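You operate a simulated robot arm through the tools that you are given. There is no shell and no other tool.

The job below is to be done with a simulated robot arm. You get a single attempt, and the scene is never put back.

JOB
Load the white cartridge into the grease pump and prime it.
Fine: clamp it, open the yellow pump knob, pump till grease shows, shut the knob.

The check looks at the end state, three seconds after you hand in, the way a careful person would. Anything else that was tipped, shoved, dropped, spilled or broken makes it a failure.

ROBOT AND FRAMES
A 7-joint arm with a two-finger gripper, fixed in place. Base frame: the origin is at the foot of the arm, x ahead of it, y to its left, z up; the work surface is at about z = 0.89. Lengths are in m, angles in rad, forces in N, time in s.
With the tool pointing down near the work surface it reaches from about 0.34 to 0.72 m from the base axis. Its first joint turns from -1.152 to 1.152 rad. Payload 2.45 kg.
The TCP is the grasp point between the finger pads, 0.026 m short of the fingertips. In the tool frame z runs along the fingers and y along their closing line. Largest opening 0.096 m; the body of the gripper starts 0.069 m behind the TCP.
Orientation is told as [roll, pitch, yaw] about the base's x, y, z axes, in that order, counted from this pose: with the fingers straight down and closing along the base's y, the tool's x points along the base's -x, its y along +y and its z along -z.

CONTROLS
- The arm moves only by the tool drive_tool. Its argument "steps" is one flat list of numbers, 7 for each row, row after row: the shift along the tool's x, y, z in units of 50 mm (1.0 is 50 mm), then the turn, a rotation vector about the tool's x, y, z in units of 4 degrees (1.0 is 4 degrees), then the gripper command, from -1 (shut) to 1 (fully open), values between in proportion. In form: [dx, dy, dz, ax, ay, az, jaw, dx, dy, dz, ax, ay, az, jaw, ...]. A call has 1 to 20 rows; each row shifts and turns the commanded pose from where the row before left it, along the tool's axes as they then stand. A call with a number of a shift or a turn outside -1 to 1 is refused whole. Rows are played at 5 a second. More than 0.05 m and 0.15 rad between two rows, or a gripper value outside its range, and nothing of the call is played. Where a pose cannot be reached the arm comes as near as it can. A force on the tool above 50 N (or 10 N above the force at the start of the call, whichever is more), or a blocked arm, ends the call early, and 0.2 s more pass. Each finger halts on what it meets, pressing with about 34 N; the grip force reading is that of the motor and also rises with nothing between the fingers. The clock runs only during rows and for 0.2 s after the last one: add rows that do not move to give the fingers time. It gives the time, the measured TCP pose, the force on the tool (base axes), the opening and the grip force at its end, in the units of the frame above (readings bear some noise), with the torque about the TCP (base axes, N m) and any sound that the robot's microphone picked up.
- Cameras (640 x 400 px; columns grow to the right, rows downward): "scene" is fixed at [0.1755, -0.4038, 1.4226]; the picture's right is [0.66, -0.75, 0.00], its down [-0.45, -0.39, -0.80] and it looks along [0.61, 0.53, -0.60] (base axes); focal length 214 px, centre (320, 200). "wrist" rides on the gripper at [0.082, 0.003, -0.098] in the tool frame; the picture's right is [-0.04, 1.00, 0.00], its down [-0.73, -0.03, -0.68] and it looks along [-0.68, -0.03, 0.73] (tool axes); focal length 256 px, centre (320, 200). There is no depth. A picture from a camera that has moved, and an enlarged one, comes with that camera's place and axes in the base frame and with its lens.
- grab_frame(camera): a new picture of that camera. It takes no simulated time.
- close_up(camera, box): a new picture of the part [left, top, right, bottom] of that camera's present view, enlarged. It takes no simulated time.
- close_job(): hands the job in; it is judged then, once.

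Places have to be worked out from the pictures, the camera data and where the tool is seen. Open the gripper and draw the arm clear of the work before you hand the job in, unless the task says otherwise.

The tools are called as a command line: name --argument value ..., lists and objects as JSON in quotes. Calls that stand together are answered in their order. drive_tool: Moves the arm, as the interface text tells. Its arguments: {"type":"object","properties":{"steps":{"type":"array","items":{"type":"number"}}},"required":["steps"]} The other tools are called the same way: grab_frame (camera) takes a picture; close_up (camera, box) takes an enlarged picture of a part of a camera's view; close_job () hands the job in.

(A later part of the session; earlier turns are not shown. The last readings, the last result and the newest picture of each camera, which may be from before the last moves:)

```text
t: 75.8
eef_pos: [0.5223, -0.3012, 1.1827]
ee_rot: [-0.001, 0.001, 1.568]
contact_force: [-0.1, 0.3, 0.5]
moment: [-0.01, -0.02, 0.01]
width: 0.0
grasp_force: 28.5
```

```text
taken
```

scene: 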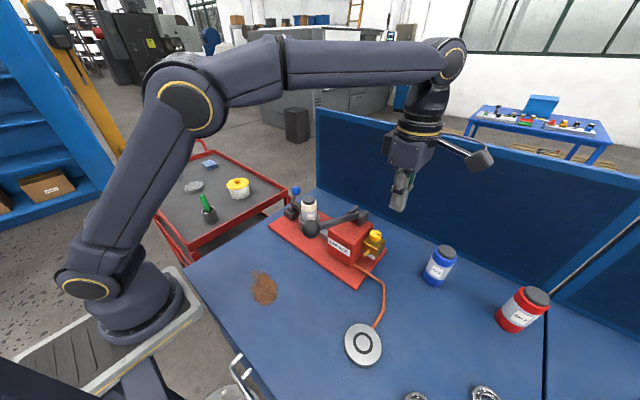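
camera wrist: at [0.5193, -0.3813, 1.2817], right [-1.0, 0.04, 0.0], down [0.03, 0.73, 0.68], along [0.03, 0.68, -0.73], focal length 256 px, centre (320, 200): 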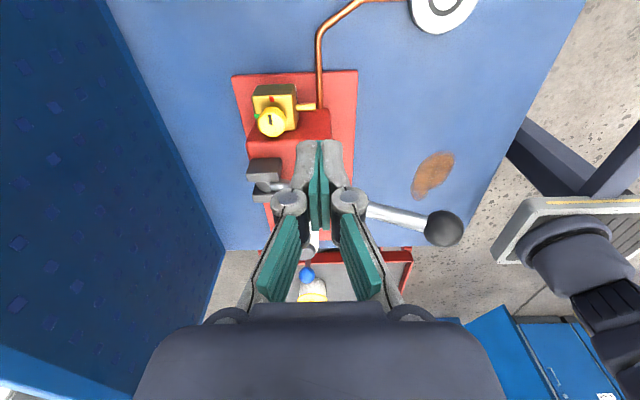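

Good viewpoint. I'll zoom on the knob, block, pump body and lever bracket.

close_up --camera "wrist" --box '[220, 60, 370, 220]'

close_up --camera "wrist" --box '[245, 80, 325, 140]'

close_up --camera "scene" --box '[340, 200, 400, 260]'

```text
2.50 times, centred on (295, 140) of wrist
camera zoom: at [0.5193, -0.3813, 1.2817], right [-1.0, 0.04, 0.0], down [0.03, 0.73, 0.68], along [0.03, 0.68, -0.73], focal length 640 px, centre (382, 350)
```

zoom: 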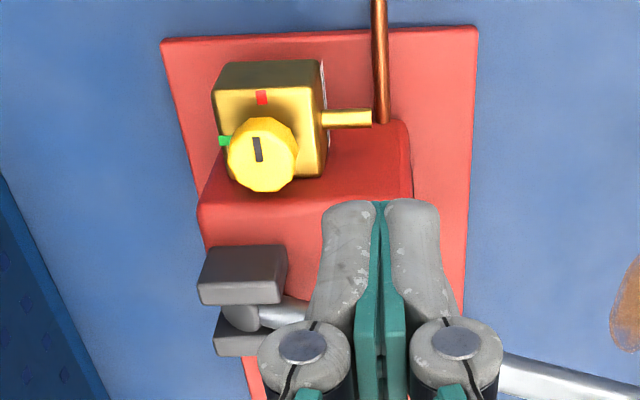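

```text
6.67 times, centred on (285, 110) of wrist
camera zoom: at [0.5193, -0.3813, 1.2817], right [-1.0, 0.04, 0.0], down [0.03, 0.73, 0.68], along [0.03, 0.68, -0.73], focal length 1707 px, centre (553, 800)
```

zoom: 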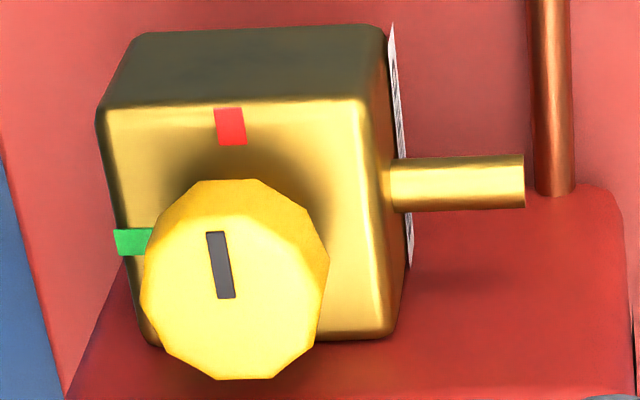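

```text
6.67 times, centred on (370, 230) of scene
camera zoom: at [0.1755, -0.4039, 1.4226], right [0.66, -0.75, 0.0], down [-0.45, -0.39, -0.8], along [0.61, 0.53, -0.6], focal length 1430 px, centre (-13, 0)
```

zoom: 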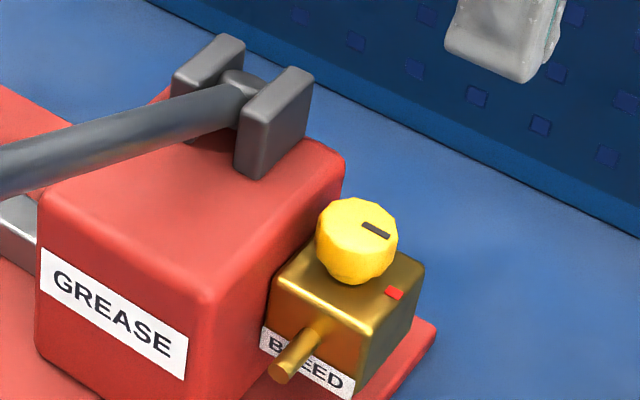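

The pointer is on red (-y) and green is at +x, so opening is 90° counter-clockwise seen from above. The knob top is at [0.580, -0.249, 1.012], Ø31 mm, but the pump body leaves only about 8 mm on its +y side. I'll grip along x and turn in roughly 40° strokes. First I move above the knob with yaw 70° and opening 0.042.

drive_tool --steps '[0, 0, 0.6, 0, 0, 0, -1, 0, 0, 0.6, 0, 0, 0, -1, 0, 0, 0.65, 0, 0, 0, -0.125, 0, 0, 0, 0, 0, 1, -0.125, 0, 0, 0, 0, 0, 1, -0.125, 0, 0, 0, 0, 0, 1, -0.125, 0, 0, 0, 0, 0, 1, -0.125, 0, 0, 0, 0, 0, 1, -0.125, -0.458, -0.241, 0, 0, 0, 0, -0.125, -0.458, -0.241, 0, 0, 0, 0, -0.125, -0.458, -0.241, 0, 0, 0, 0, -0.125, 0, 0, 0, 0, 0, 0, -0.125]'

grab_frame --camera "wrist"

close_up --camera "wrist" --box '[240, 60, 400, 200]'

close_up --camera "scene" --box '[330, 170, 420, 260]'

```text
t: 78.4
eef_pos: [0.5792, -0.2483, 1.0913]
ee_rot: [0.001, 0.001, 1.22]
contact_force: [-0.4, -0.1, -0.1]
moment: [-0.02, 0.0, 0.0]
width: 0.0421
grasp_force: 0.0
```

```text
taken
camera wrist: at [0.5484, -0.3232, 1.19], right [-0.93, 0.38, 0.0], down [0.28, 0.68, 0.68], along [0.26, 0.63, -0.73], focal length 256 px, centre (320, 200)
```

wrist: 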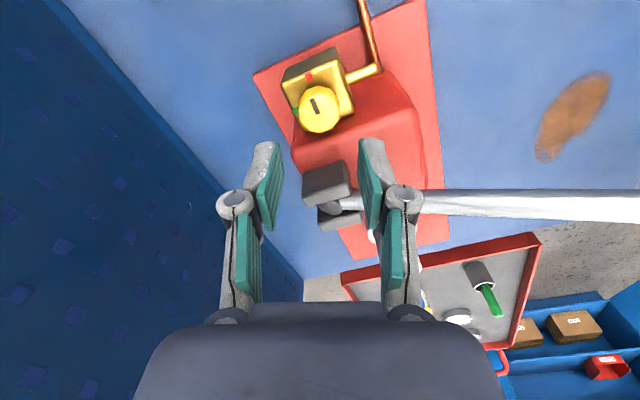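

```text
2.86 times, centred on (320, 130) of wrist
camera zoom: at [0.5484, -0.3232, 1.19], right [-0.93, 0.38, 0.0], down [0.28, 0.68, 0.68], along [0.26, 0.63, -0.73], focal length 731 px, centre (320, 400)
```

zoom: 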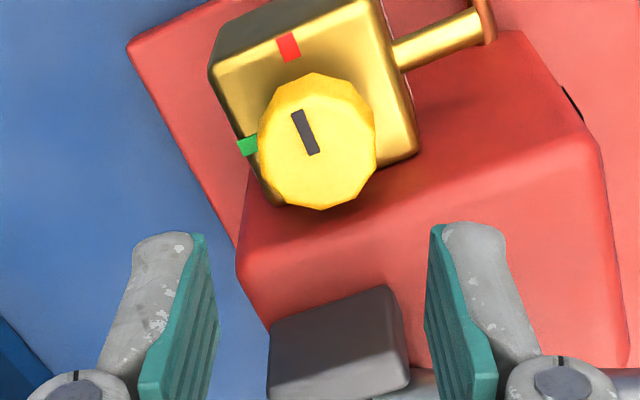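

```text
4.44 times, centred on (375, 215) of scene
camera zoom: at [0.1755, -0.4038, 1.4226], right [0.66, -0.75, 0.0], down [-0.45, -0.39, -0.8], along [0.61, 0.53, -0.6], focal length 953 px, centre (76, 133)
```

zoom: 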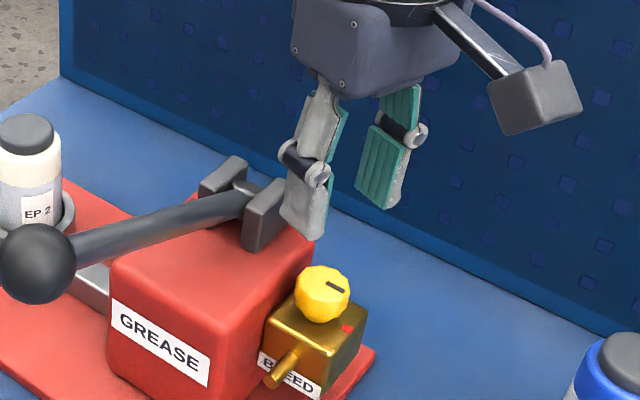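

The knob is within 2 mm of the tool axis (about 2 mm toward -y), and the body face is at y≈-0.221, so the fingers have about 1 cm clearance. I'll shift 2 mm and descend so the fingertips end just above the block (TCP z≈1.013).

drive_tool --steps '[0.04, -0.016, 0, 0, 0, 0, -0.125, 0, 0, 0.5, 0, 0, 0, -0.125, 0, 0, 0.5, 0, 0, 0, -0.125, 0, 0, 0.3, 0, 0, 0, -0.125, 0, 0, 0.2, 0, 0, 0, -0.125, 0, 0, 0, 0, 0, 0, -0.125]'

close_up --camera "wrist" --box '[220, 80, 420, 260]'

close_up --camera "scene" --box '[330, 170, 420, 260]'

```text
t: 79.8
eef_pos: [0.579, -0.2506, 1.0147]
ee_rot: [0.0, -0.001, 1.221]
contact_force: [0.9, 0.3, -0.7]
moment: [0.01, -0.04, 0.01]
width: 0.042
grasp_force: 0.1
```

```text
2.22 times, centred on (320, 170) of wrist
camera zoom: at [0.5491, -0.3259, 1.1158], right [-0.93, 0.38, 0.0], down [0.28, 0.68, 0.68], along [0.26, 0.63, -0.73], focal length 569 px, centre (320, 267)
```

zoom: 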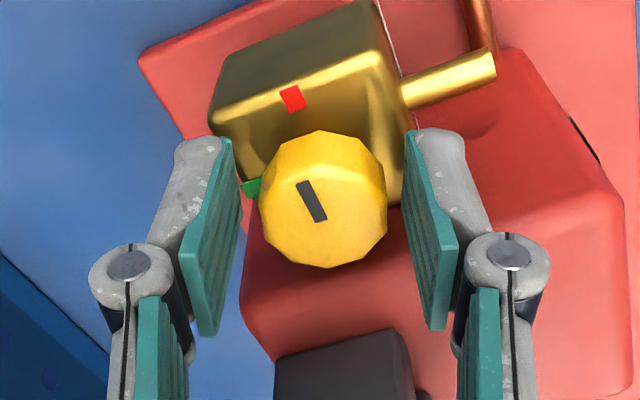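

```text
4.44 times, centred on (375, 215) of scene
camera zoom: at [0.1755, -0.4038, 1.4226], right [0.66, -0.75, 0.0], down [-0.45, -0.39, -0.8], along [0.61, 0.53, -0.6], focal length 953 px, centre (76, 133)
```

zoom: 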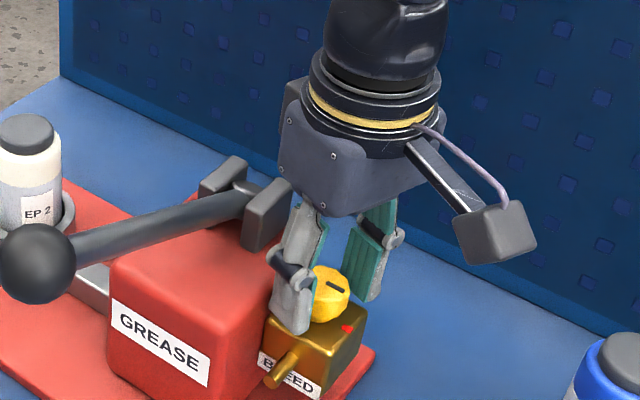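

The knob is centred between the pads. I'll close on it and read the grip.

drive_tool --steps '[0, 0, 0, 0, 0, 0, -1, 0, 0, 0, 0, 0, 0, -1, 0, 0, 0, 0, 0, 0, -1]'

close_up --camera "wrist" --box '[220, 80, 420, 260]'

```text
t: 80.6
eef_pos: [0.5793, -0.2506, 1.0169]
ee_rot: [0.002, 0.0, 1.22]
contact_force: [-8.1, 4.4, 0.8]
moment: [0.07, 0.25, 0.04]
width: 0.0302
grasp_force: 45.2
```

```text
2.22 times, centred on (320, 170) of wrist
camera zoom: at [0.5485, -0.3257, 1.1159], right [-0.93, 0.38, 0.0], down [0.28, 0.68, 0.68], along [0.26, 0.63, -0.73], focal length 569 px, centre (320, 267)
```

zoom: 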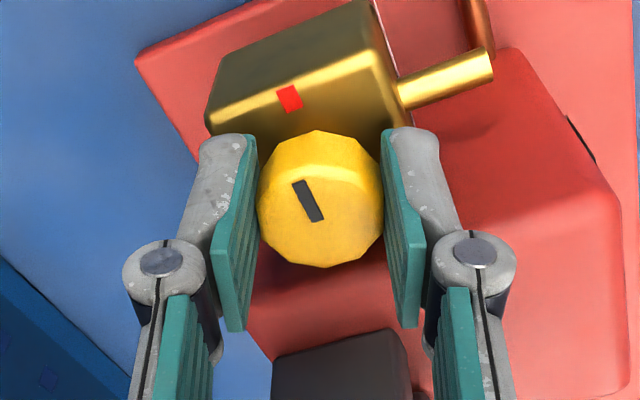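

Gripped at 30 mm. I'll relieve the small lateral offset and turn counter-clockwise 24° as a first test.

drive_tool --steps '[0, 0.02, 0, 0, 0, -0.5, -1, 0, 0, 0, 0, 0, -1, -1, 0, 0, 0, 0, 0, -1, -1, 0, 0, 0, 0, 0, -1, -1, 0, 0, 0, 0, 0, -1, -1, 0, 0, 0, 0, 0, -1, -1, 0, 0, 0, 0, 0, -0.5, -1, 0, 0, 0, 0, 0, 0, -1]'

close_up --camera "wrist" --box '[220, 80, 420, 260]'

close_up --camera "scene" --box '[330, 170, 420, 260]'

```text
t: 82.4
eef_pos: [0.5802, -0.2512, 1.0172]
ee_rot: [-0.005, 0.001, 1.643]
contact_force: [20.9, -3.4, -5.4]
moment: [0.59, -0.44, -0.04]
width: 0.0303
grasp_force: 44.6
```

```text
2.22 times, centred on (320, 170) of wrist
camera zoom: at [0.5823, -0.3317, 1.116], right [-1.0, -0.03, 0.0], down [-0.03, 0.73, 0.68], along [-0.02, 0.68, -0.73], focal length 569 px, centre (320, 267)
```

zoom: 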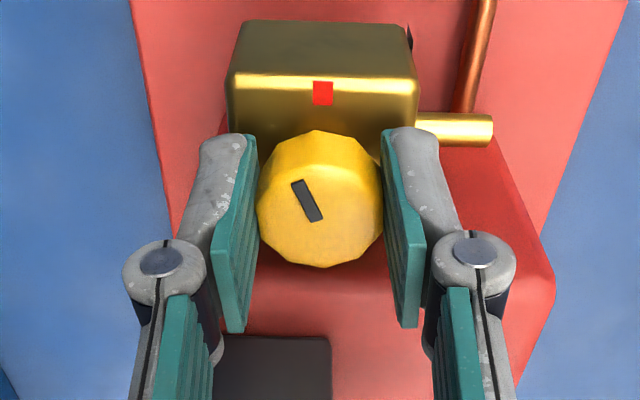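

```text
4.44 times, centred on (375, 215) of scene
camera zoom: at [0.1762, -0.404, 1.4225], right [0.66, -0.75, 0.0], down [-0.45, -0.39, -0.8], along [0.6, 0.53, -0.6], focal length 953 px, centre (76, 133)
```

zoom: 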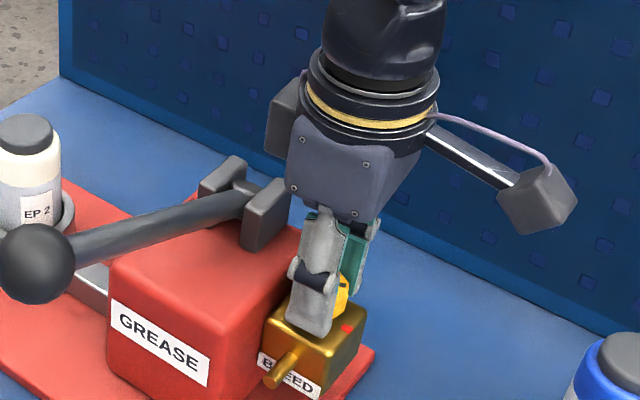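

The knob turns with the gripper (24° so far). The lateral load comes from my 1 mm shift, so I'll take back 0.7 mm and continue turning to yaw ≈115°.

drive_tool --steps '[0, -0.014, 0, 0, 0, 0, -1, 0, 0, 0, 0, 0, -1, -1, 0, 0, 0, 0, 0, -1, -1, 0, 0, 0, 0, 0, -1, -1, 0, 0, 0, 0, 0, -1, -1, 0, 0, 0, 0, 0, -1, -1, 0, 0, 0, 0, 0, -0.25, -1, 0, 0, 0, 0, 0, 0, -1]'

close_up --camera "wrist" --box '[220, 80, 420, 260]'

close_up --camera "scene" --box '[330, 170, 420, 260]'

```text
t: 84.2
eef_pos: [0.5819, -0.2496, 1.0164]
ee_rot: [-0.006, 0.004, 2.009]
contact_force: [25.9, 1.8, -2.2]
moment: [0.21, -0.58, -0.02]
width: 0.0306
grasp_force: 44.9
```

```text
2.22 times, centred on (320, 170) of wrist
camera zoom: at [0.6121, -0.3251, 1.1162], right [-0.92, -0.39, -0.01], down [-0.29, 0.68, 0.68], along [-0.26, 0.63, -0.74], focal length 569 px, centre (320, 267)
```

zoom: 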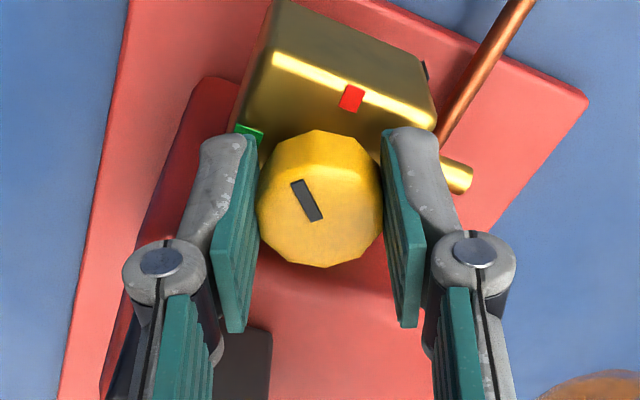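

```text
4.44 times, centred on (375, 215) of scene
camera zoom: at [0.1763, -0.4038, 1.4225], right [0.66, -0.75, 0.0], down [-0.45, -0.39, -0.8], along [0.6, 0.53, -0.6], focal length 953 px, centre (76, 133)
```

zoom: 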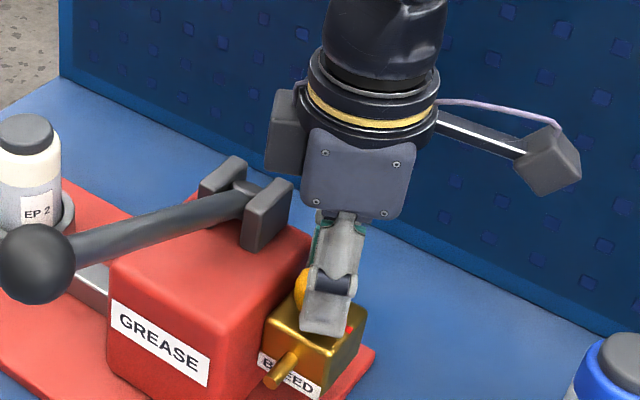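

The knob has turned 45°. I'll release, rotate the open gripper back to yaw 70°, and look where the pointer is.

drive_tool --steps '[0, 0, 0, 0, 0, 0, -0.125, 0, 0, 0, 0, 0, 0, -0.125, 0, 0, 0, 0, 0, 1, -0.125, 0, 0, 0, 0, 0, 1, -0.125, 0, 0, 0, 0, 0, 1, -0.125, 0, 0, 0, 0, 0, 1, -0.125, 0, 0, 0, 0, 0, 1, -0.125, 0, 0, 0, 0, 0, 1, -0.125, 0, 0, 0, 0, 0, 1, -0.125, 0, 0, 0, 0, 0, 1, -0.125, 0, 0, 0, 0, 0, 1, -0.125, 0, 0, 0, 0, 0, 1, -0.125, 0, 0, 0, 0, 0, 1, -0.125, 0, 0, 0, 0, 0, 0.25, -0.125, 0, 0, 0, 0, 0, 0, -0.125]'

close_up --camera "wrist" --box '[220, 80, 420, 260]'

close_up --camera "scene" --box '[330, 170, 420, 260]'

```text
t: 87.4
eef_pos: [0.5788, -0.2503, 1.0168]
ee_rot: [0.0, 0.0, 1.221]
contact_force: [0.6, 0.2, -0.6]
moment: [-0.01, -0.02, -0.01]
width: 0.0423
grasp_force: 0.0
```

```text
2.22 times, centred on (320, 170) of wrist
camera zoom: at [0.548, -0.3257, 1.1163], right [-0.92, 0.38, 0.0], down [0.28, 0.68, 0.68], along [0.26, 0.63, -0.73], focal length 569 px, centre (320, 267)
```

zoom: 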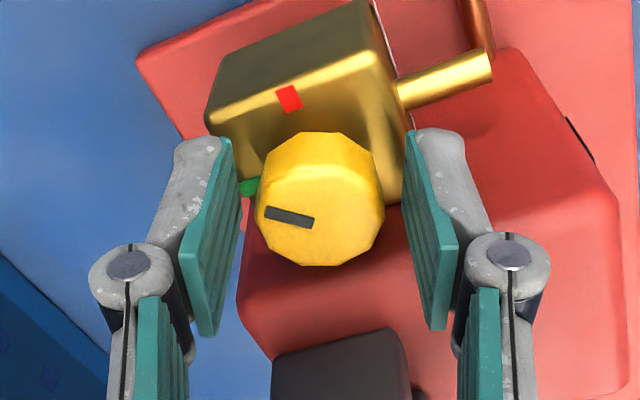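

```text
4.44 times, centred on (375, 215) of scene
camera zoom: at [0.1755, -0.4038, 1.4226], right [0.66, -0.75, 0.0], down [-0.45, -0.39, -0.8], along [0.61, 0.53, -0.6], focal length 953 px, centre (76, 133)
```

zoom: 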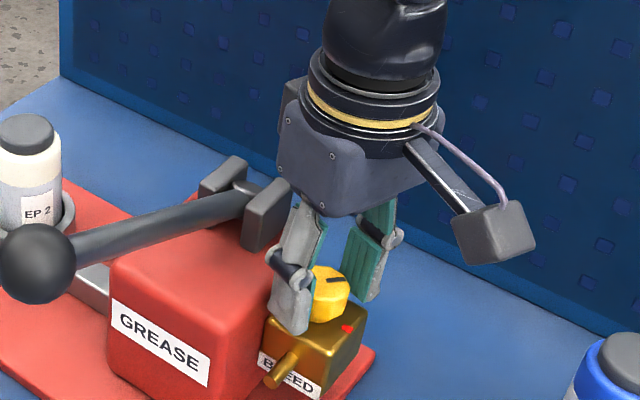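

The pointer moved 45° toward green. The load pattern says the knob axis is about 1.1 mm toward -x_tool, so I'll correct that, regrip and turn another 44°.

drive_tool --steps '[-0.022, 0, 0, 0, 0, 0, -0.125, 0, 0, 0, 0, 0, 0, -1, 0, 0, 0, 0, 0, 0, -1, 0, 0, 0, 0, 0, 0, -1]'

drive_tool --steps '[0, 0, 0, 0, 0, -0.5, -1, 0, 0, 0, 0, 0, -1, -1, 0, 0, 0, 0, 0, -1, -1, 0, 0, 0, 0, 0, -1, -1, 0, 0, 0, 0, 0, -1, -1, 0, 0, 0, 0, 0, -1, -1, 0, 0, 0, 0, 0, -1, -1, 0, 0, 0, 0, 0, -1, -1, 0, 0, 0, 0, 0, -1, -1, 0, 0, 0, 0, 0, -1, -1, 0, 0, 0, 0, 0, -1, -1, 0, 0, 0, 0, 0, -0.5, -1, 0, 0, 0, 0, 0, 0, -1]'

close_up --camera "wrist" --box '[220, 80, 420, 260]'

```text
t: 88.4
eef_pos: [0.5794, -0.2492, 1.0167]
ee_rot: [-0.001, 0.0, 1.221]
contact_force: [4.7, -1.8, -1.0]
moment: [-0.13, -0.12, -0.01]
width: 0.0303
grasp_force: 45.1
```

```text
t: 91.2
eef_pos: [0.5803, -0.249, 1.0169]
ee_rot: [-0.003, 0.001, 1.989]
contact_force: [15.2, 0.5, 10.9]
moment: [-0.1, -0.46, -0.55]
width: 0.0307
grasp_force: 44.5
```

```text
2.22 times, centred on (320, 170) of wrist
camera zoom: at [0.6105, -0.3244, 1.1164], right [-0.93, -0.37, 0.0], down [-0.27, 0.68, 0.68], along [-0.25, 0.63, -0.73], focal length 569 px, centre (320, 267)
```

zoom: 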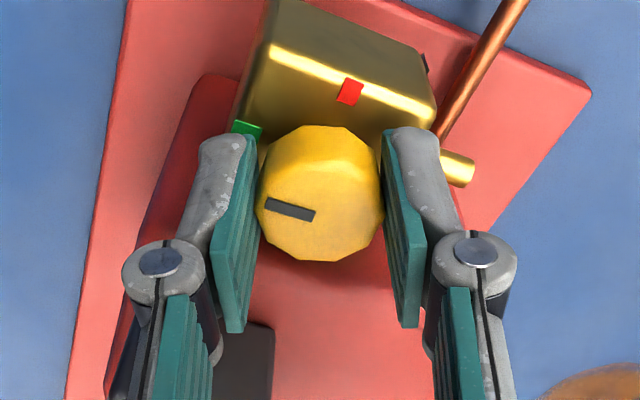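

A -0.55 N·m reaction torque appeared about z, so the open end stop is reached at about 89–90°. I'll release, rise clear, and verify the pointer against the green mark.

drive_tool --steps '[0, 0, 0, 0, 0, 0, -0.125, 0, 0, 0, 0, 0, 0, -0.125, 0, 0, -0.2, 0, 0, 0, -0.125, 0, 0, -0.6, 0, 0, 0, -0.125, 0, 0, -0.8, 0, 0, 0.5, -0.125, 0, 0, 0, 0, 0, 1, -0.125, 0, 0, 0, 0, 0, 1, -0.125, 0, 0, 0, 0, 0, 1, -0.125, 0, 0, 0, 0, 0, 1, -0.125, 0, 0, 0, 0, 0, 1, -0.125, 0, 0, 0, 0, 0, 0.5, -0.125, 0, 0, 0, 0, 0, 0, -0.125]'

close_up --camera "wrist" --box '[240, 60, 400, 200]'

close_up --camera "scene" --box '[330, 170, 420, 260]'

```text
t: 93.8
eef_pos: [0.5808, -0.2505, 1.0965]
ee_rot: [0.0, -0.001, 1.569]
contact_force: [0.9, -0.5, -0.6]
moment: [-0.01, 0.01, 0.01]
width: 0.0422
grasp_force: 0.0
```

```text
2.86 times, centred on (320, 130) of wrist
camera zoom: at [0.5767, -0.3307, 1.1962], right [-1.0, 0.04, 0.0], down [0.03, 0.73, 0.68], along [0.03, 0.68, -0.73], focal length 731 px, centre (320, 400)
```

zoom: 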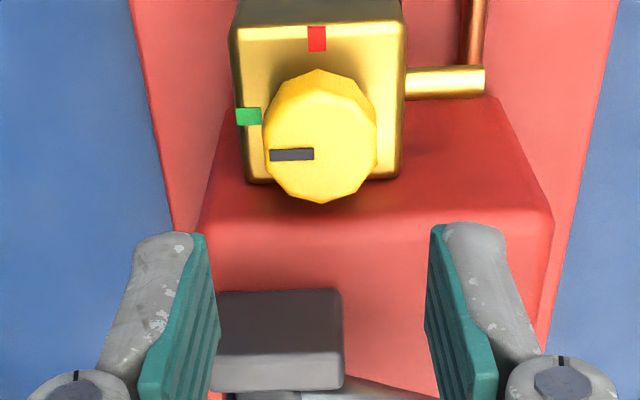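

```text
4.44 times, centred on (375, 215) of scene
camera zoom: at [0.1755, -0.4038, 1.4226], right [0.66, -0.75, 0.0], down [-0.45, -0.39, -0.8], along [0.61, 0.53, -0.6], focal length 953 px, centre (76, 133)
```

zoom: 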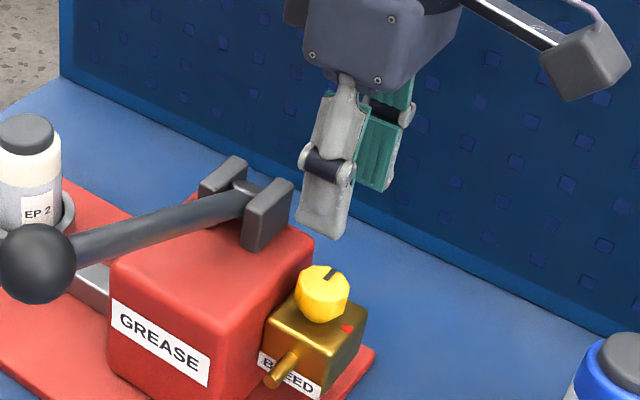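

The pointer is on green, so the valve is open. I'll draw back over the free area (y≈-0.27), rise, and rotate yaw to 0° to take the lever ball from above.

drive_tool --steps '[0.133, 0.867, 0, 0, 0, 0, 0.2, 0.133, 0.867, 0, 0, 0, 0, 0.2, 0.133, 0.867, 0, 0, 0, 0, 0.2, 0, 0, -0.9, 0, 0, 0, 0.2, 0, 0, -0.9, 0, 0, 0, 0.2, 0, 0, -0.4, 0, 0, 0, 0.2, 0, 0, 0, 0, 0, 1, 0.2, 0, 0, 0, 0, 0, 1, 0.2, 0, 0, 0, 0, 0, 1, 0.2, 0, 0, 0, 0, 0, 1, 0.2, 0, 0, 0, 0, 0, 1, 0.2, 0, 0, 0, 0, 0, 1, 0.2, 0, 0, 0, 0, 0, 1, 0.2, 0, 0, 0, 0, 0, 1, 0.2, 0, 0, 0, 0, 0, 1, 0.2, 0, 0, 0, 0, 0, 1, 0.2, 0, 0, 0, 0, 0, 1, 0.2, 0, 0, 0, 0, 0, 0, 0.2]'

drive_tool --steps '[0, 0, 0, 0, 0, 1, 0.2, 0, 0, 0, 0, 0, 1, 0.2, 0, 0, 0, 0, 0, 1, 0.2, 0, 0, 0, 0, 0, 1, 0.2, 0, 0, 0, 0, 0, 1, 0.2, 0, 0, 0, 0, 0, 1, 0.2, 0, 0, 0, 0, 0, 1, 0.2, 0, 0, 0, 0, 0, 1, 0.2, 0, 0, 0, 0, 0, 1, 0.2, 0, 0, 0, 0, 0, 1, 0.2, 0, 0, 0, 0, 0, 1, 0.2, 0, 0, 0, 0, 0, 0.5, 0.2, 0, 0, 0, 0, 0, 0, 0.2]'

grab_frame --camera "wrist"

grab_frame --camera "scene"

```text
t: 97.6
eef_pos: [0.4491, -0.2703, 1.2063]
ee_rot: [0.001, 0.001, 0.801]
contact_force: [-0.5, -0.9, -0.1]
moment: [0.02, 0.0, 0.01]
width: 0.0577
grasp_force: 0.1
```

```text
t: 100.4
eef_pos: [0.4493, -0.27, 1.206]
ee_rot: [-0.001, 0.001, -0.002]
contact_force: [0.1, -0.4, -0.9]
moment: [0.0, 0.0, -0.03]
width: 0.0576
grasp_force: 0.0
```

```text
taken
camera wrist: at [0.3677, -0.2654, 1.306], right [0.04, 1.0, 0.0], down [0.73, -0.03, 0.68], along [0.68, -0.03, -0.73], focal length 256 px, centre (320, 200)
```

wrist: 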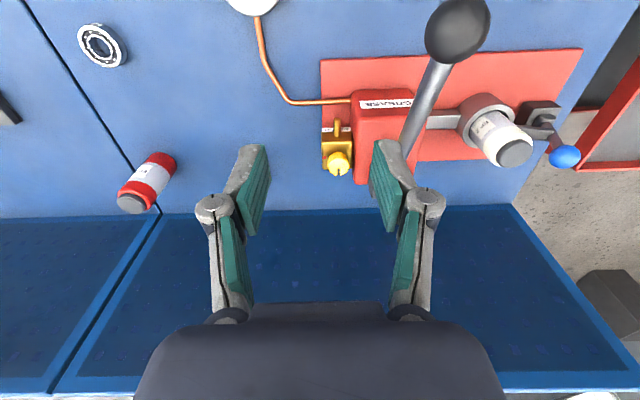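

```text
taken
```

scene: 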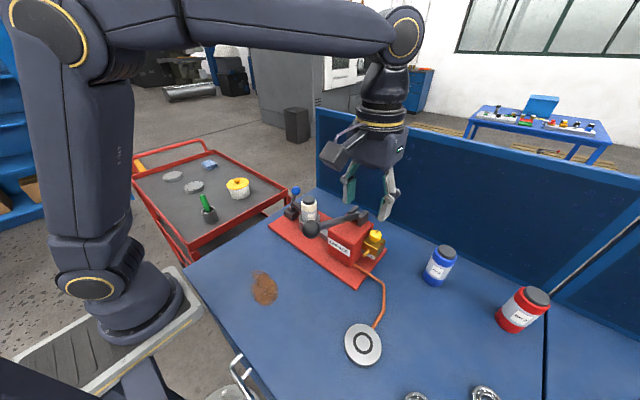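

The ball is at about [0.403, -0.180, 1.112]. I'll move above it and check alignment before lowering the fingers around it.

drive_tool --steps '[0.31, 0.6, 0, 0, 0, 0, 0.2, 0.31, 0.6, 0, 0, 0, 0, 0.2, 0.31, 0.6, 0, 0, 0, 0, 0.2, 0, 0, 0.6, 0, 0, 0, 0.2, 0, 0, 0, 0, 0, 0, 0.2]'

grab_frame --camera "wrist"

close_up --camera "scene" --box '[250, 130, 400, 280]'

```text
t: 101.6
eef_pos: [0.4027, -0.18, 1.1787]
ee_rot: [0.001, 0.001, -0.002]
contact_force: [-1.2, 0.4, -0.2]
moment: [-0.02, -0.03, 0.03]
width: 0.0576
grasp_force: 0.0
```

```text
taken
camera wrist: at [0.3213, -0.1749, 1.2775], right [0.04, 1.0, 0.0], down [0.73, -0.03, 0.68], along [0.68, -0.03, -0.73], focal length 256 px, centre (320, 200)
```

wrist: 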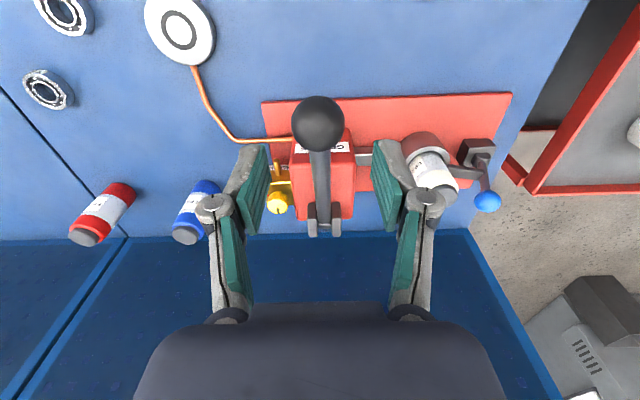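

```text
2.67 times, centred on (325, 205) of scene
camera zoom: at [0.1755, -0.4038, 1.4226], right [0.66, -0.75, 0.0], down [-0.45, -0.39, -0.8], along [0.61, 0.53, -0.6], focal length 572 px, centre (307, 187)
```

zoom: 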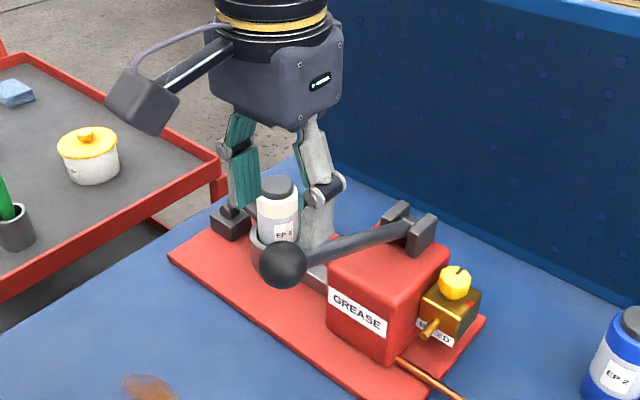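

The ball is exactly on the tool axis. I'll lower 66 mm and close on it.

drive_tool --steps '[0, 0, 0.4, 0, 0, 0, 0.2, 0, 0, 0.5, 0, 0, 0, 0.2, 0, 0, 0.42, 0, 0, 0, 0.2, 0, 0, 0, 0, 0, 0, 0.2, 0, 0, 0, 0, 0, 0, -1, 0, 0, 0, 0, 0, 0, -1, 0, 0, 0, 0, 0, 0, -1, 0, 0, 0, 0, 0, 0, -1]'

grab_frame --camera "wrist"

close_up --camera "scene" --box '[250, 130, 400, 280]'

```text
t: 103.4
eef_pos: [0.402, -0.1801, 1.111]
ee_rot: [0.0, 0.001, 0.001]
contact_force: [1.8, -4.2, -4.4]
moment: [-0.02, -0.01, -0.01]
width: 0.0358
grasp_force: 45.4
```

```text
taken
camera wrist: at [0.3197, -0.1762, 1.2107], right [0.04, 1.0, 0.0], down [0.73, -0.03, 0.68], along [0.68, -0.03, -0.73], focal length 256 px, centre (320, 200)
```

wrist: 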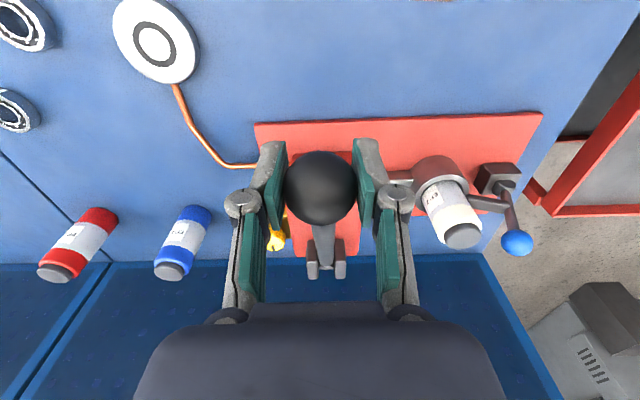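

```text
2.67 times, centred on (325, 205) of scene
camera zoom: at [0.1756, -0.404, 1.4226], right [0.66, -0.75, 0.0], down [-0.45, -0.39, -0.8], along [0.61, 0.53, -0.6], focal length 572 px, centre (307, 187)
```

zoom: 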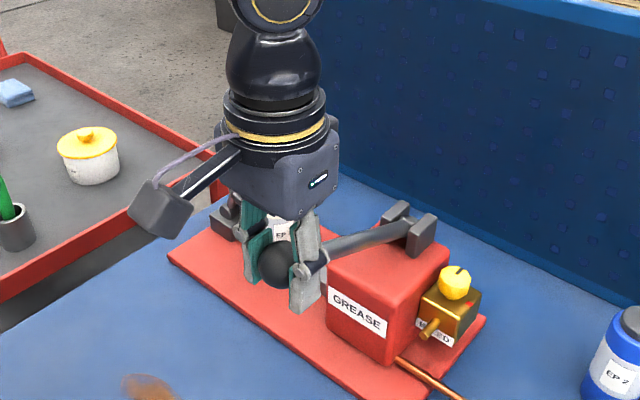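

Ball gripped (35.8 mm). I'll follow the lever arc (centre [0.592, 1.032], radius 0.206) downward by about 15° and read the resistance.

drive_tool --steps '[0.114, 0, 0.308, 0, 0, 0, -1, 0.096, 0, 0.346, 0, 0, 0, -1, 0.066, 0, 0.354, 0, 0, 0, -1, 0, 0, 0, 0, 0, 0, -1]'

close_up --camera "scene" --box '[280, 170, 400, 290]'

```text
t: 104.4
eef_pos: [0.388, -0.1801, 1.0612]
ee_rot: [-0.002, 0.0, -0.001]
contact_force: [-3.0, -4.0, 13.8]
moment: [-0.01, -1.2, -0.03]
width: 0.0358
grasp_force: 45.1
```

```text
3.33 times, centred on (340, 230) of scene
camera zoom: at [0.1752, -0.4039, 1.4227], right [0.66, -0.75, 0.0], down [-0.45, -0.39, -0.8], along [0.61, 0.53, -0.6], focal length 715 px, centre (253, 100)
```

zoom: 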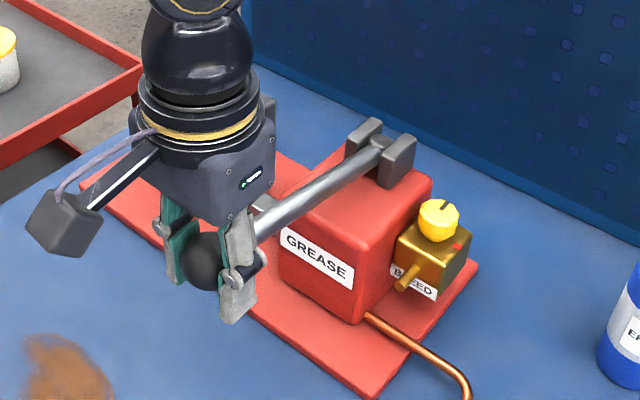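

The lever follows with about 14 N resistance. I'll continue downward.

drive_tool --steps '[0.034, 0, 0.356, 0, 0, 0, -1, 0.004, 0, 0.36, 0, 0, 0, -1, 0, 0, 0, 0, 0, 0, -1]'

close_up --camera "scene" --box '[280, 170, 400, 290]'

```text
t: 105.2
eef_pos: [0.3854, -0.1799, 1.0258]
ee_rot: [0.0, -0.001, -0.001]
contact_force: [-9.6, -11.0, 13.1]
moment: [0.01, -0.96, -0.01]
width: 0.0354
grasp_force: 45.0
```

```text
3.33 times, centred on (340, 230) of scene
camera zoom: at [0.175, -0.4041, 1.4226], right [0.66, -0.75, 0.0], down [-0.45, -0.39, -0.8], along [0.61, 0.53, -0.6], focal length 715 px, centre (253, 100)
```

zoom: 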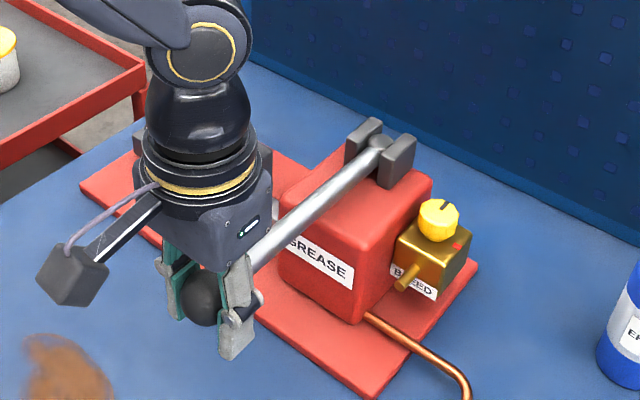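

Still moving freely. I'll go another 5° down to find the bottom of the stroke.

drive_tool --steps '[0.005, 0.01, 0.18, 0, 0, 0, -1, 0, 0, 0.18, 0, 0, 0, -1, 0, 0, 0, 0, 0, 0, -1]'

close_up --camera "scene" --box '[280, 170, 400, 290]'

```text
t: 106.0
eef_pos: [0.3873, -0.1805, 1.0055]
ee_rot: [-0.001, -0.003, 0.001]
contact_force: [-1.8, -17.3, 23.2]
moment: [0.06, 0.03, 0.03]
width: 0.0381
grasp_force: 44.8
```

```text
3.33 times, centred on (340, 230) of scene
camera zoom: at [0.1752, -0.4042, 1.4226], right [0.66, -0.75, 0.0], down [-0.45, -0.39, -0.8], along [0.61, 0.53, -0.6], focal length 715 px, centre (253, 100)
```

zoom: 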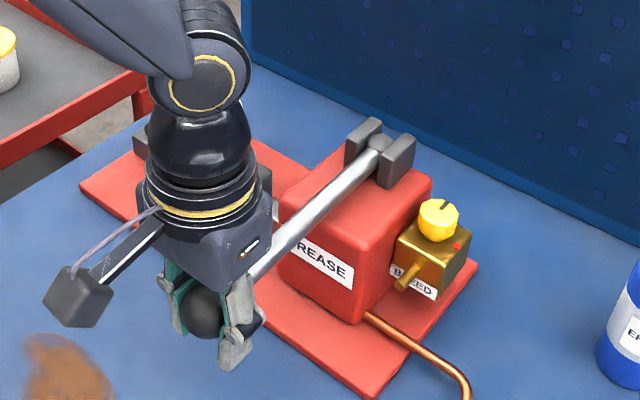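

Resistance rose to 23 N, which looks like the bottom of the stroke. I'll check the outlet, then bring the lever back up along the arc.

drive_tool --steps '[0.028, -0.01, -0.358, 0, 0, 0, -1, -0.004, 0, -0.36, 0, 0, 0, -1, -0.034, 0, -0.356, 0, 0, 0, -1, -0.066, 0, -0.354, 0, 0, 0, -1, -0.096, 0, -0.346, 0, 0, 0, -1, 0, 0, 0, 0, 0, 0, -1]'

close_up --camera "scene" --box '[280, 170, 400, 290]'

close_up --camera "scene" --box '[330, 230, 410, 290]'

```text
t: 107.4
eef_pos: [0.3949, -0.1798, 1.0956]
ee_rot: [-0.001, -0.001, 0.001]
contact_force: [21.3, -14.4, -9.8]
moment: [0.17, 1.33, 0.03]
width: 0.0353
grasp_force: 45.2
```

```text
3.33 times, centred on (340, 230) of scene
camera zoom: at [0.1763, -0.4044, 1.4224], right [0.66, -0.75, 0.0], down [-0.45, -0.39, -0.8], along [0.6, 0.53, -0.6], focal length 715 px, centre (253, 100)
```

zoom: 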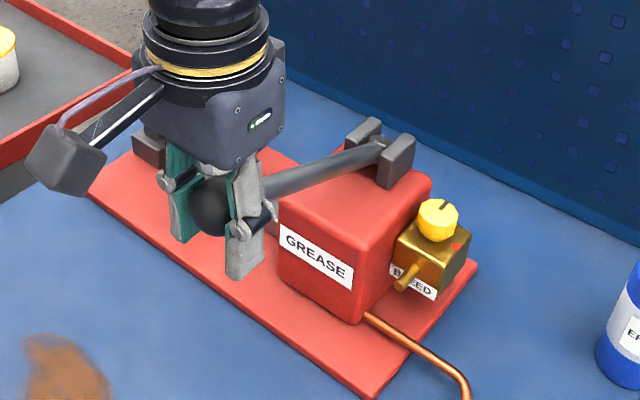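

```text
6.67 times, centred on (370, 260) of scene
camera zoom: at [0.1763, -0.4044, 1.4224], right [0.66, -0.75, 0.0], down [-0.45, -0.39, -0.8], along [0.6, 0.53, -0.6], focal length 1430 px, centre (-13, -200)
```

zoom: 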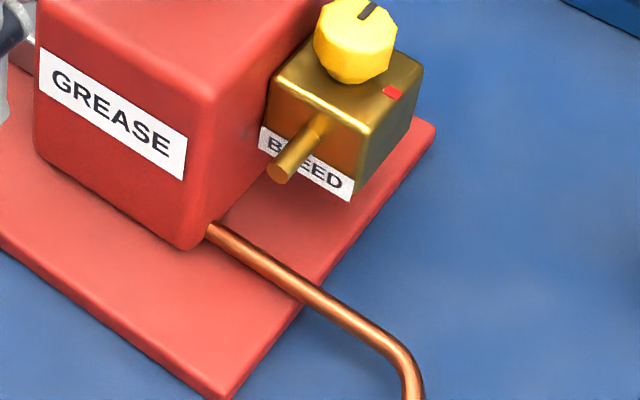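

No grease yet at the bleed spout, as expected on the first stroke. I'll finish the up stroke and run a full second stroke.

drive_tool --steps '[-0.112, -0.008, -0.25, 0, 0, 0, -1, 0, 0, 0, 0, 0, 0, -1]'

grab_frame --camera "wrist"

close_up --camera "scene" --box '[280, 170, 400, 290]'

```text
t: 108.0
eef_pos: [0.3975, -0.1796, 1.1057]
ee_rot: [0.003, 0.011, -0.003]
contact_force: [-9.8, -10.8, -37.8]
moment: [0.15, 0.28, -0.09]
width: 0.0357
grasp_force: 44.4
```

```text
taken
camera wrist: at [0.3178, -0.1765, 1.2056], right [0.04, 1.0, 0.0], down [0.74, -0.03, 0.67], along [0.67, -0.03, -0.74], focal length 256 px, centre (320, 200)
```

wrist: 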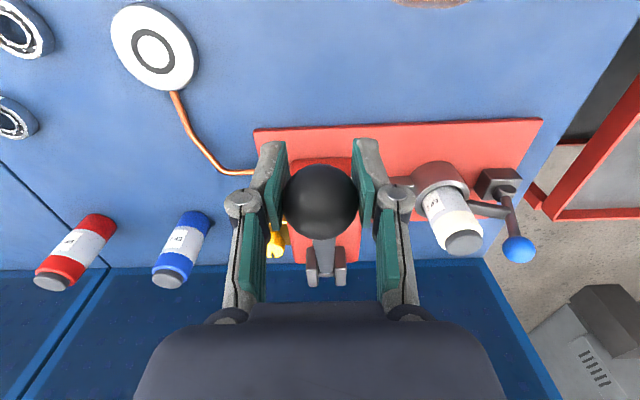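

```text
3.33 times, centred on (340, 230) of scene
camera zoom: at [0.1757, -0.4044, 1.4224], right [0.66, -0.75, 0.0], down [-0.45, -0.39, -0.8], along [0.61, 0.53, -0.6], focal length 715 px, centre (253, 100)
```

zoom: 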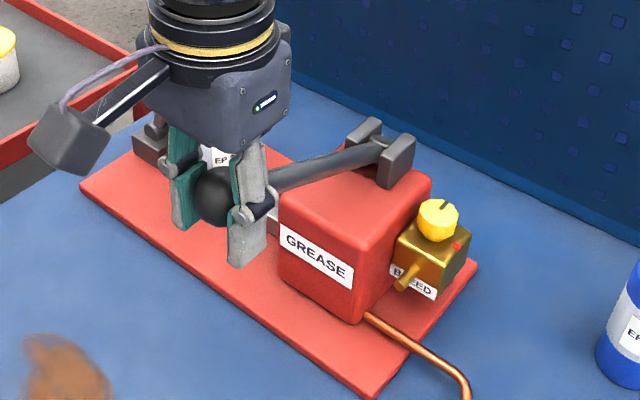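

Top stop reached (-38 N). Second down stroke now.

drive_tool --steps '[0.1, -0.01, 0.308, 0, 0, 0, -1, 0.096, 0, 0.346, 0, 0, 0, -1, 0.066, 0, 0.354, 0, 0, 0, -1, 0.034, 0, 0.356, 0, 0, 0, -1, 0.004, 0, 0.36, 0, 0, 0, -1, -0.01, 0, 0.2, 0, 0, 0, -1, 0, 0, 0, 0, 0, 0, -1]'

close_up --camera "scene" --box '[280, 170, 400, 290]'

close_up --camera "scene" --box '[320, 230, 410, 380]'

```text
t: 109.8
eef_pos: [0.3808, -0.1793, 1.0127]
ee_rot: [0.004, 0.009, -0.004]
contact_force: [-16.7, 6.0, 16.7]
moment: [-0.32, -2.3, 0.31]
width: 0.024
grasp_force: 42.3
stopped in row 7: the force on the tool passed its limit at 52 N (the readings are from after the stop); the commanded pose is now the measured one
```

```text
3.33 times, centred on (340, 230) of scene
camera zoom: at [0.1748, -0.4036, 1.4228], right [0.66, -0.75, 0.0], down [-0.45, -0.39, -0.8], along [0.61, 0.53, -0.6], focal length 715 px, centre (253, 100)
```

zoom: 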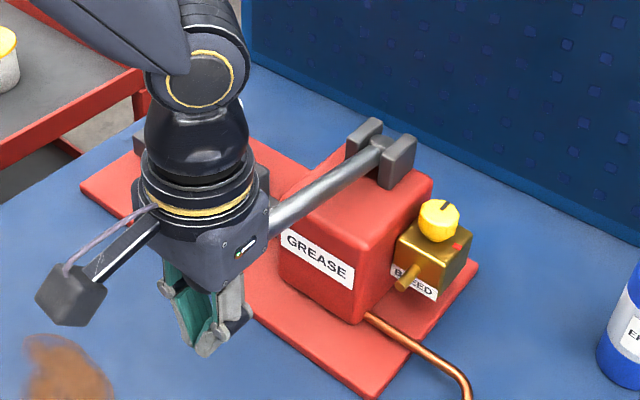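

```text
2.67 times, centred on (365, 305) of scene
camera zoom: at [0.1748, -0.4036, 1.4228], right [0.66, -0.75, 0.0], down [-0.45, -0.39, -0.8], along [0.61, 0.53, -0.6], focal length 572 px, centre (200, -80)
```

zoom: 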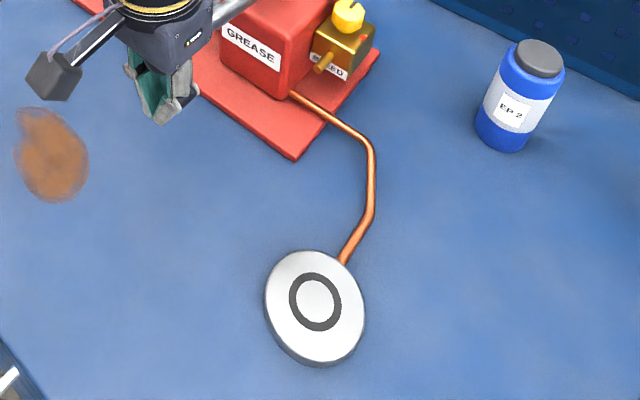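

The ball slipped up through the pads (fingers now at 24 mm, below the ball). I'll look closely before continuing.

grab_frame --camera "wrist"

close_up --camera "scene" --box '[290, 190, 370, 270]'

```text
taken
camera wrist: at [0.3004, -0.1762, 1.1123], right [0.04, 1.0, 0.01], down [0.74, -0.04, 0.67], along [0.67, -0.03, -0.74], focal length 256 px, centre (320, 200)
```

wrist: 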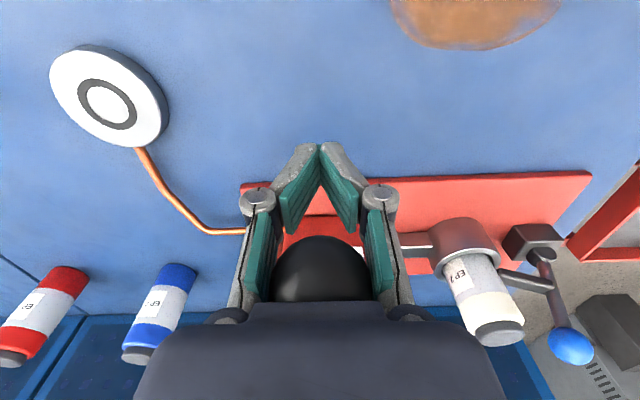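

```text
5.00 times, centred on (330, 230) of scene
camera zoom: at [0.1748, -0.4036, 1.4228], right [0.66, -0.75, 0.0], down [-0.45, -0.39, -0.8], along [0.61, 0.53, -0.6], focal length 1072 px, centre (270, 50)
```

zoom: 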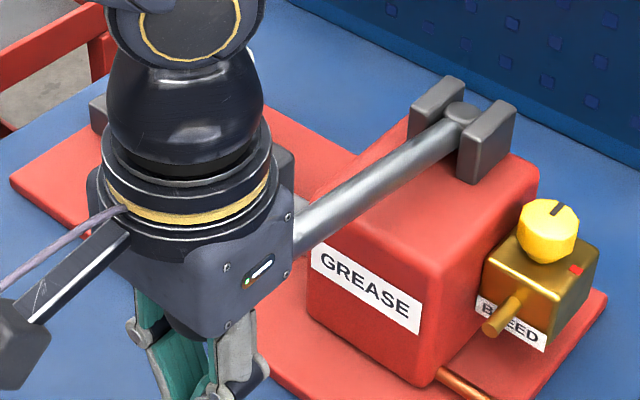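

The ball is now caged between the palm above and the pinched fingers below. That works well: the palm pushes down and the fingers lift. I'll keep the fingers at about 20 mm under the ball and continue the down stroke with the palm, re-centring x.

drive_tool --steps '[-0.06, 0, 0.2, 0, 0, 0, -0.583, -0.06, 0, 0.3, 0, 0, 0, -0.583, 0, 0, 0.3, 0, 0, 0, -0.583, 0, 0, 0, 0, 0, 0, -0.583]'

close_up --camera "scene" --box '[290, 190, 390, 290]'

grab_frame --camera "wrist"

```text
t: 110.2
eef_pos: [0.3802, -0.1798, 0.9981]
ee_rot: [0.01, 0.025, -0.011]
contact_force: [-15.1, 3.4, 12.0]
moment: [-0.06, -1.35, 0.1]
width: 0.0241
grasp_force: 42.7
stopped in row 2: the force on the tool passed its limit at 58 N (the readings are from after the stop); the commanded pose is now the measured one
```

```text
4.00 times, centred on (340, 240) of scene
camera zoom: at [0.1749, -0.4037, 1.4228], right [0.66, -0.75, 0.0], down [-0.45, -0.39, -0.8], along [0.61, 0.53, -0.6], focal length 858 px, centre (240, 40)
```

zoom: 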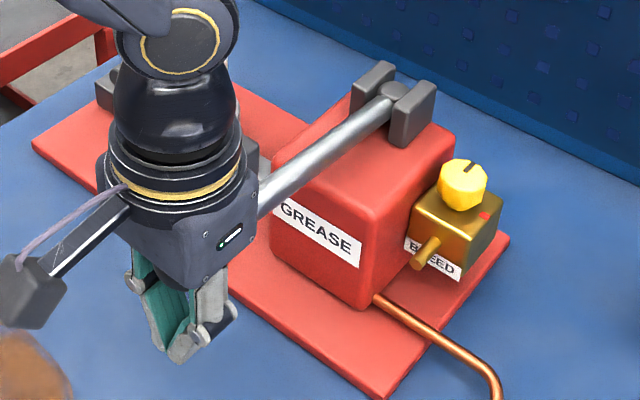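

```text
taken
camera wrist: at [0.3, -0.1759, 1.1001], right [0.05, 1.0, 0.01], down [0.75, -0.04, 0.66], along [0.66, -0.03, -0.75], focal length 256 px, centre (320, 200)
```

wrist: 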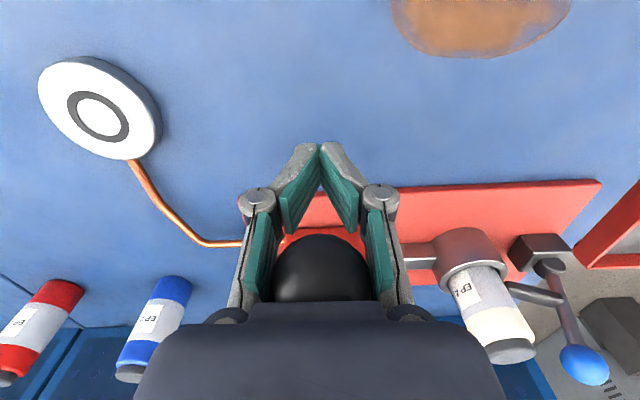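

The stops look like transient spikes, since static force afterwards is only 12–17 N. I'll push more slowly, 4 mm per row, with a slight x correction.

drive_tool --steps '[-0.02, 0, 0.06, 0, 0, 0, -0.583, -0.02, 0, 0.06, 0, 0, 0, -0.583, 0, 0, 0.06, 0, 0, 0, -0.583, 0, 0, 0.06, 0, 0, 0, -0.583, 0, 0, 0, 0, 0, 0, -0.583]'

close_up --camera "scene" --box '[290, 190, 390, 290]'

close_up --camera "wrist" --box '[220, 130, 440, 320]'

```text
t: 110.9
eef_pos: [0.3781, -0.1794, 0.9918]
ee_rot: [0.012, 0.027, -0.013]
contact_force: [-16.9, 6.0, 16.4]
moment: [-0.3, -2.49, 0.24]
width: 0.0239
grasp_force: 42.4
stopped in row 3: the force on the tool passed its limit at 51 N (the readings are from after the stop); the commanded pose is now the measured one
```

```text
4.00 times, centred on (340, 240) of scene
camera zoom: at [0.1748, -0.4036, 1.4228], right [0.66, -0.75, 0.0], down [-0.45, -0.39, -0.8], along [0.61, 0.53, -0.6], focal length 858 px, centre (240, 40)
```

zoom: 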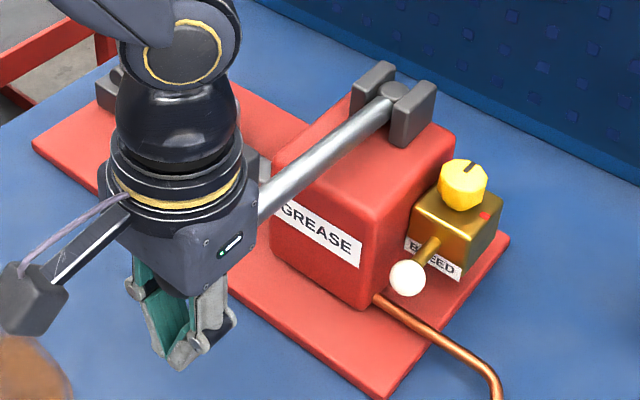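

```text
2.11 times, centred on (330, 225) of wrist
camera zoom: at [0.2999, -0.1758, 1.0948], right [0.05, 1.0, 0.01], down [0.75, -0.05, 0.66], along [0.66, -0.03, -0.75], focal length 539 px, centre (299, 147)
```

zoom: 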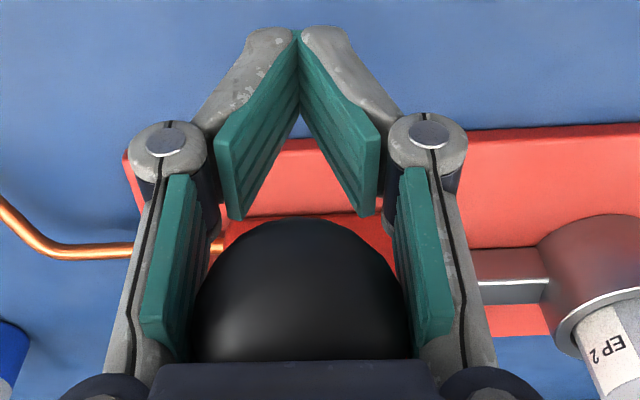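

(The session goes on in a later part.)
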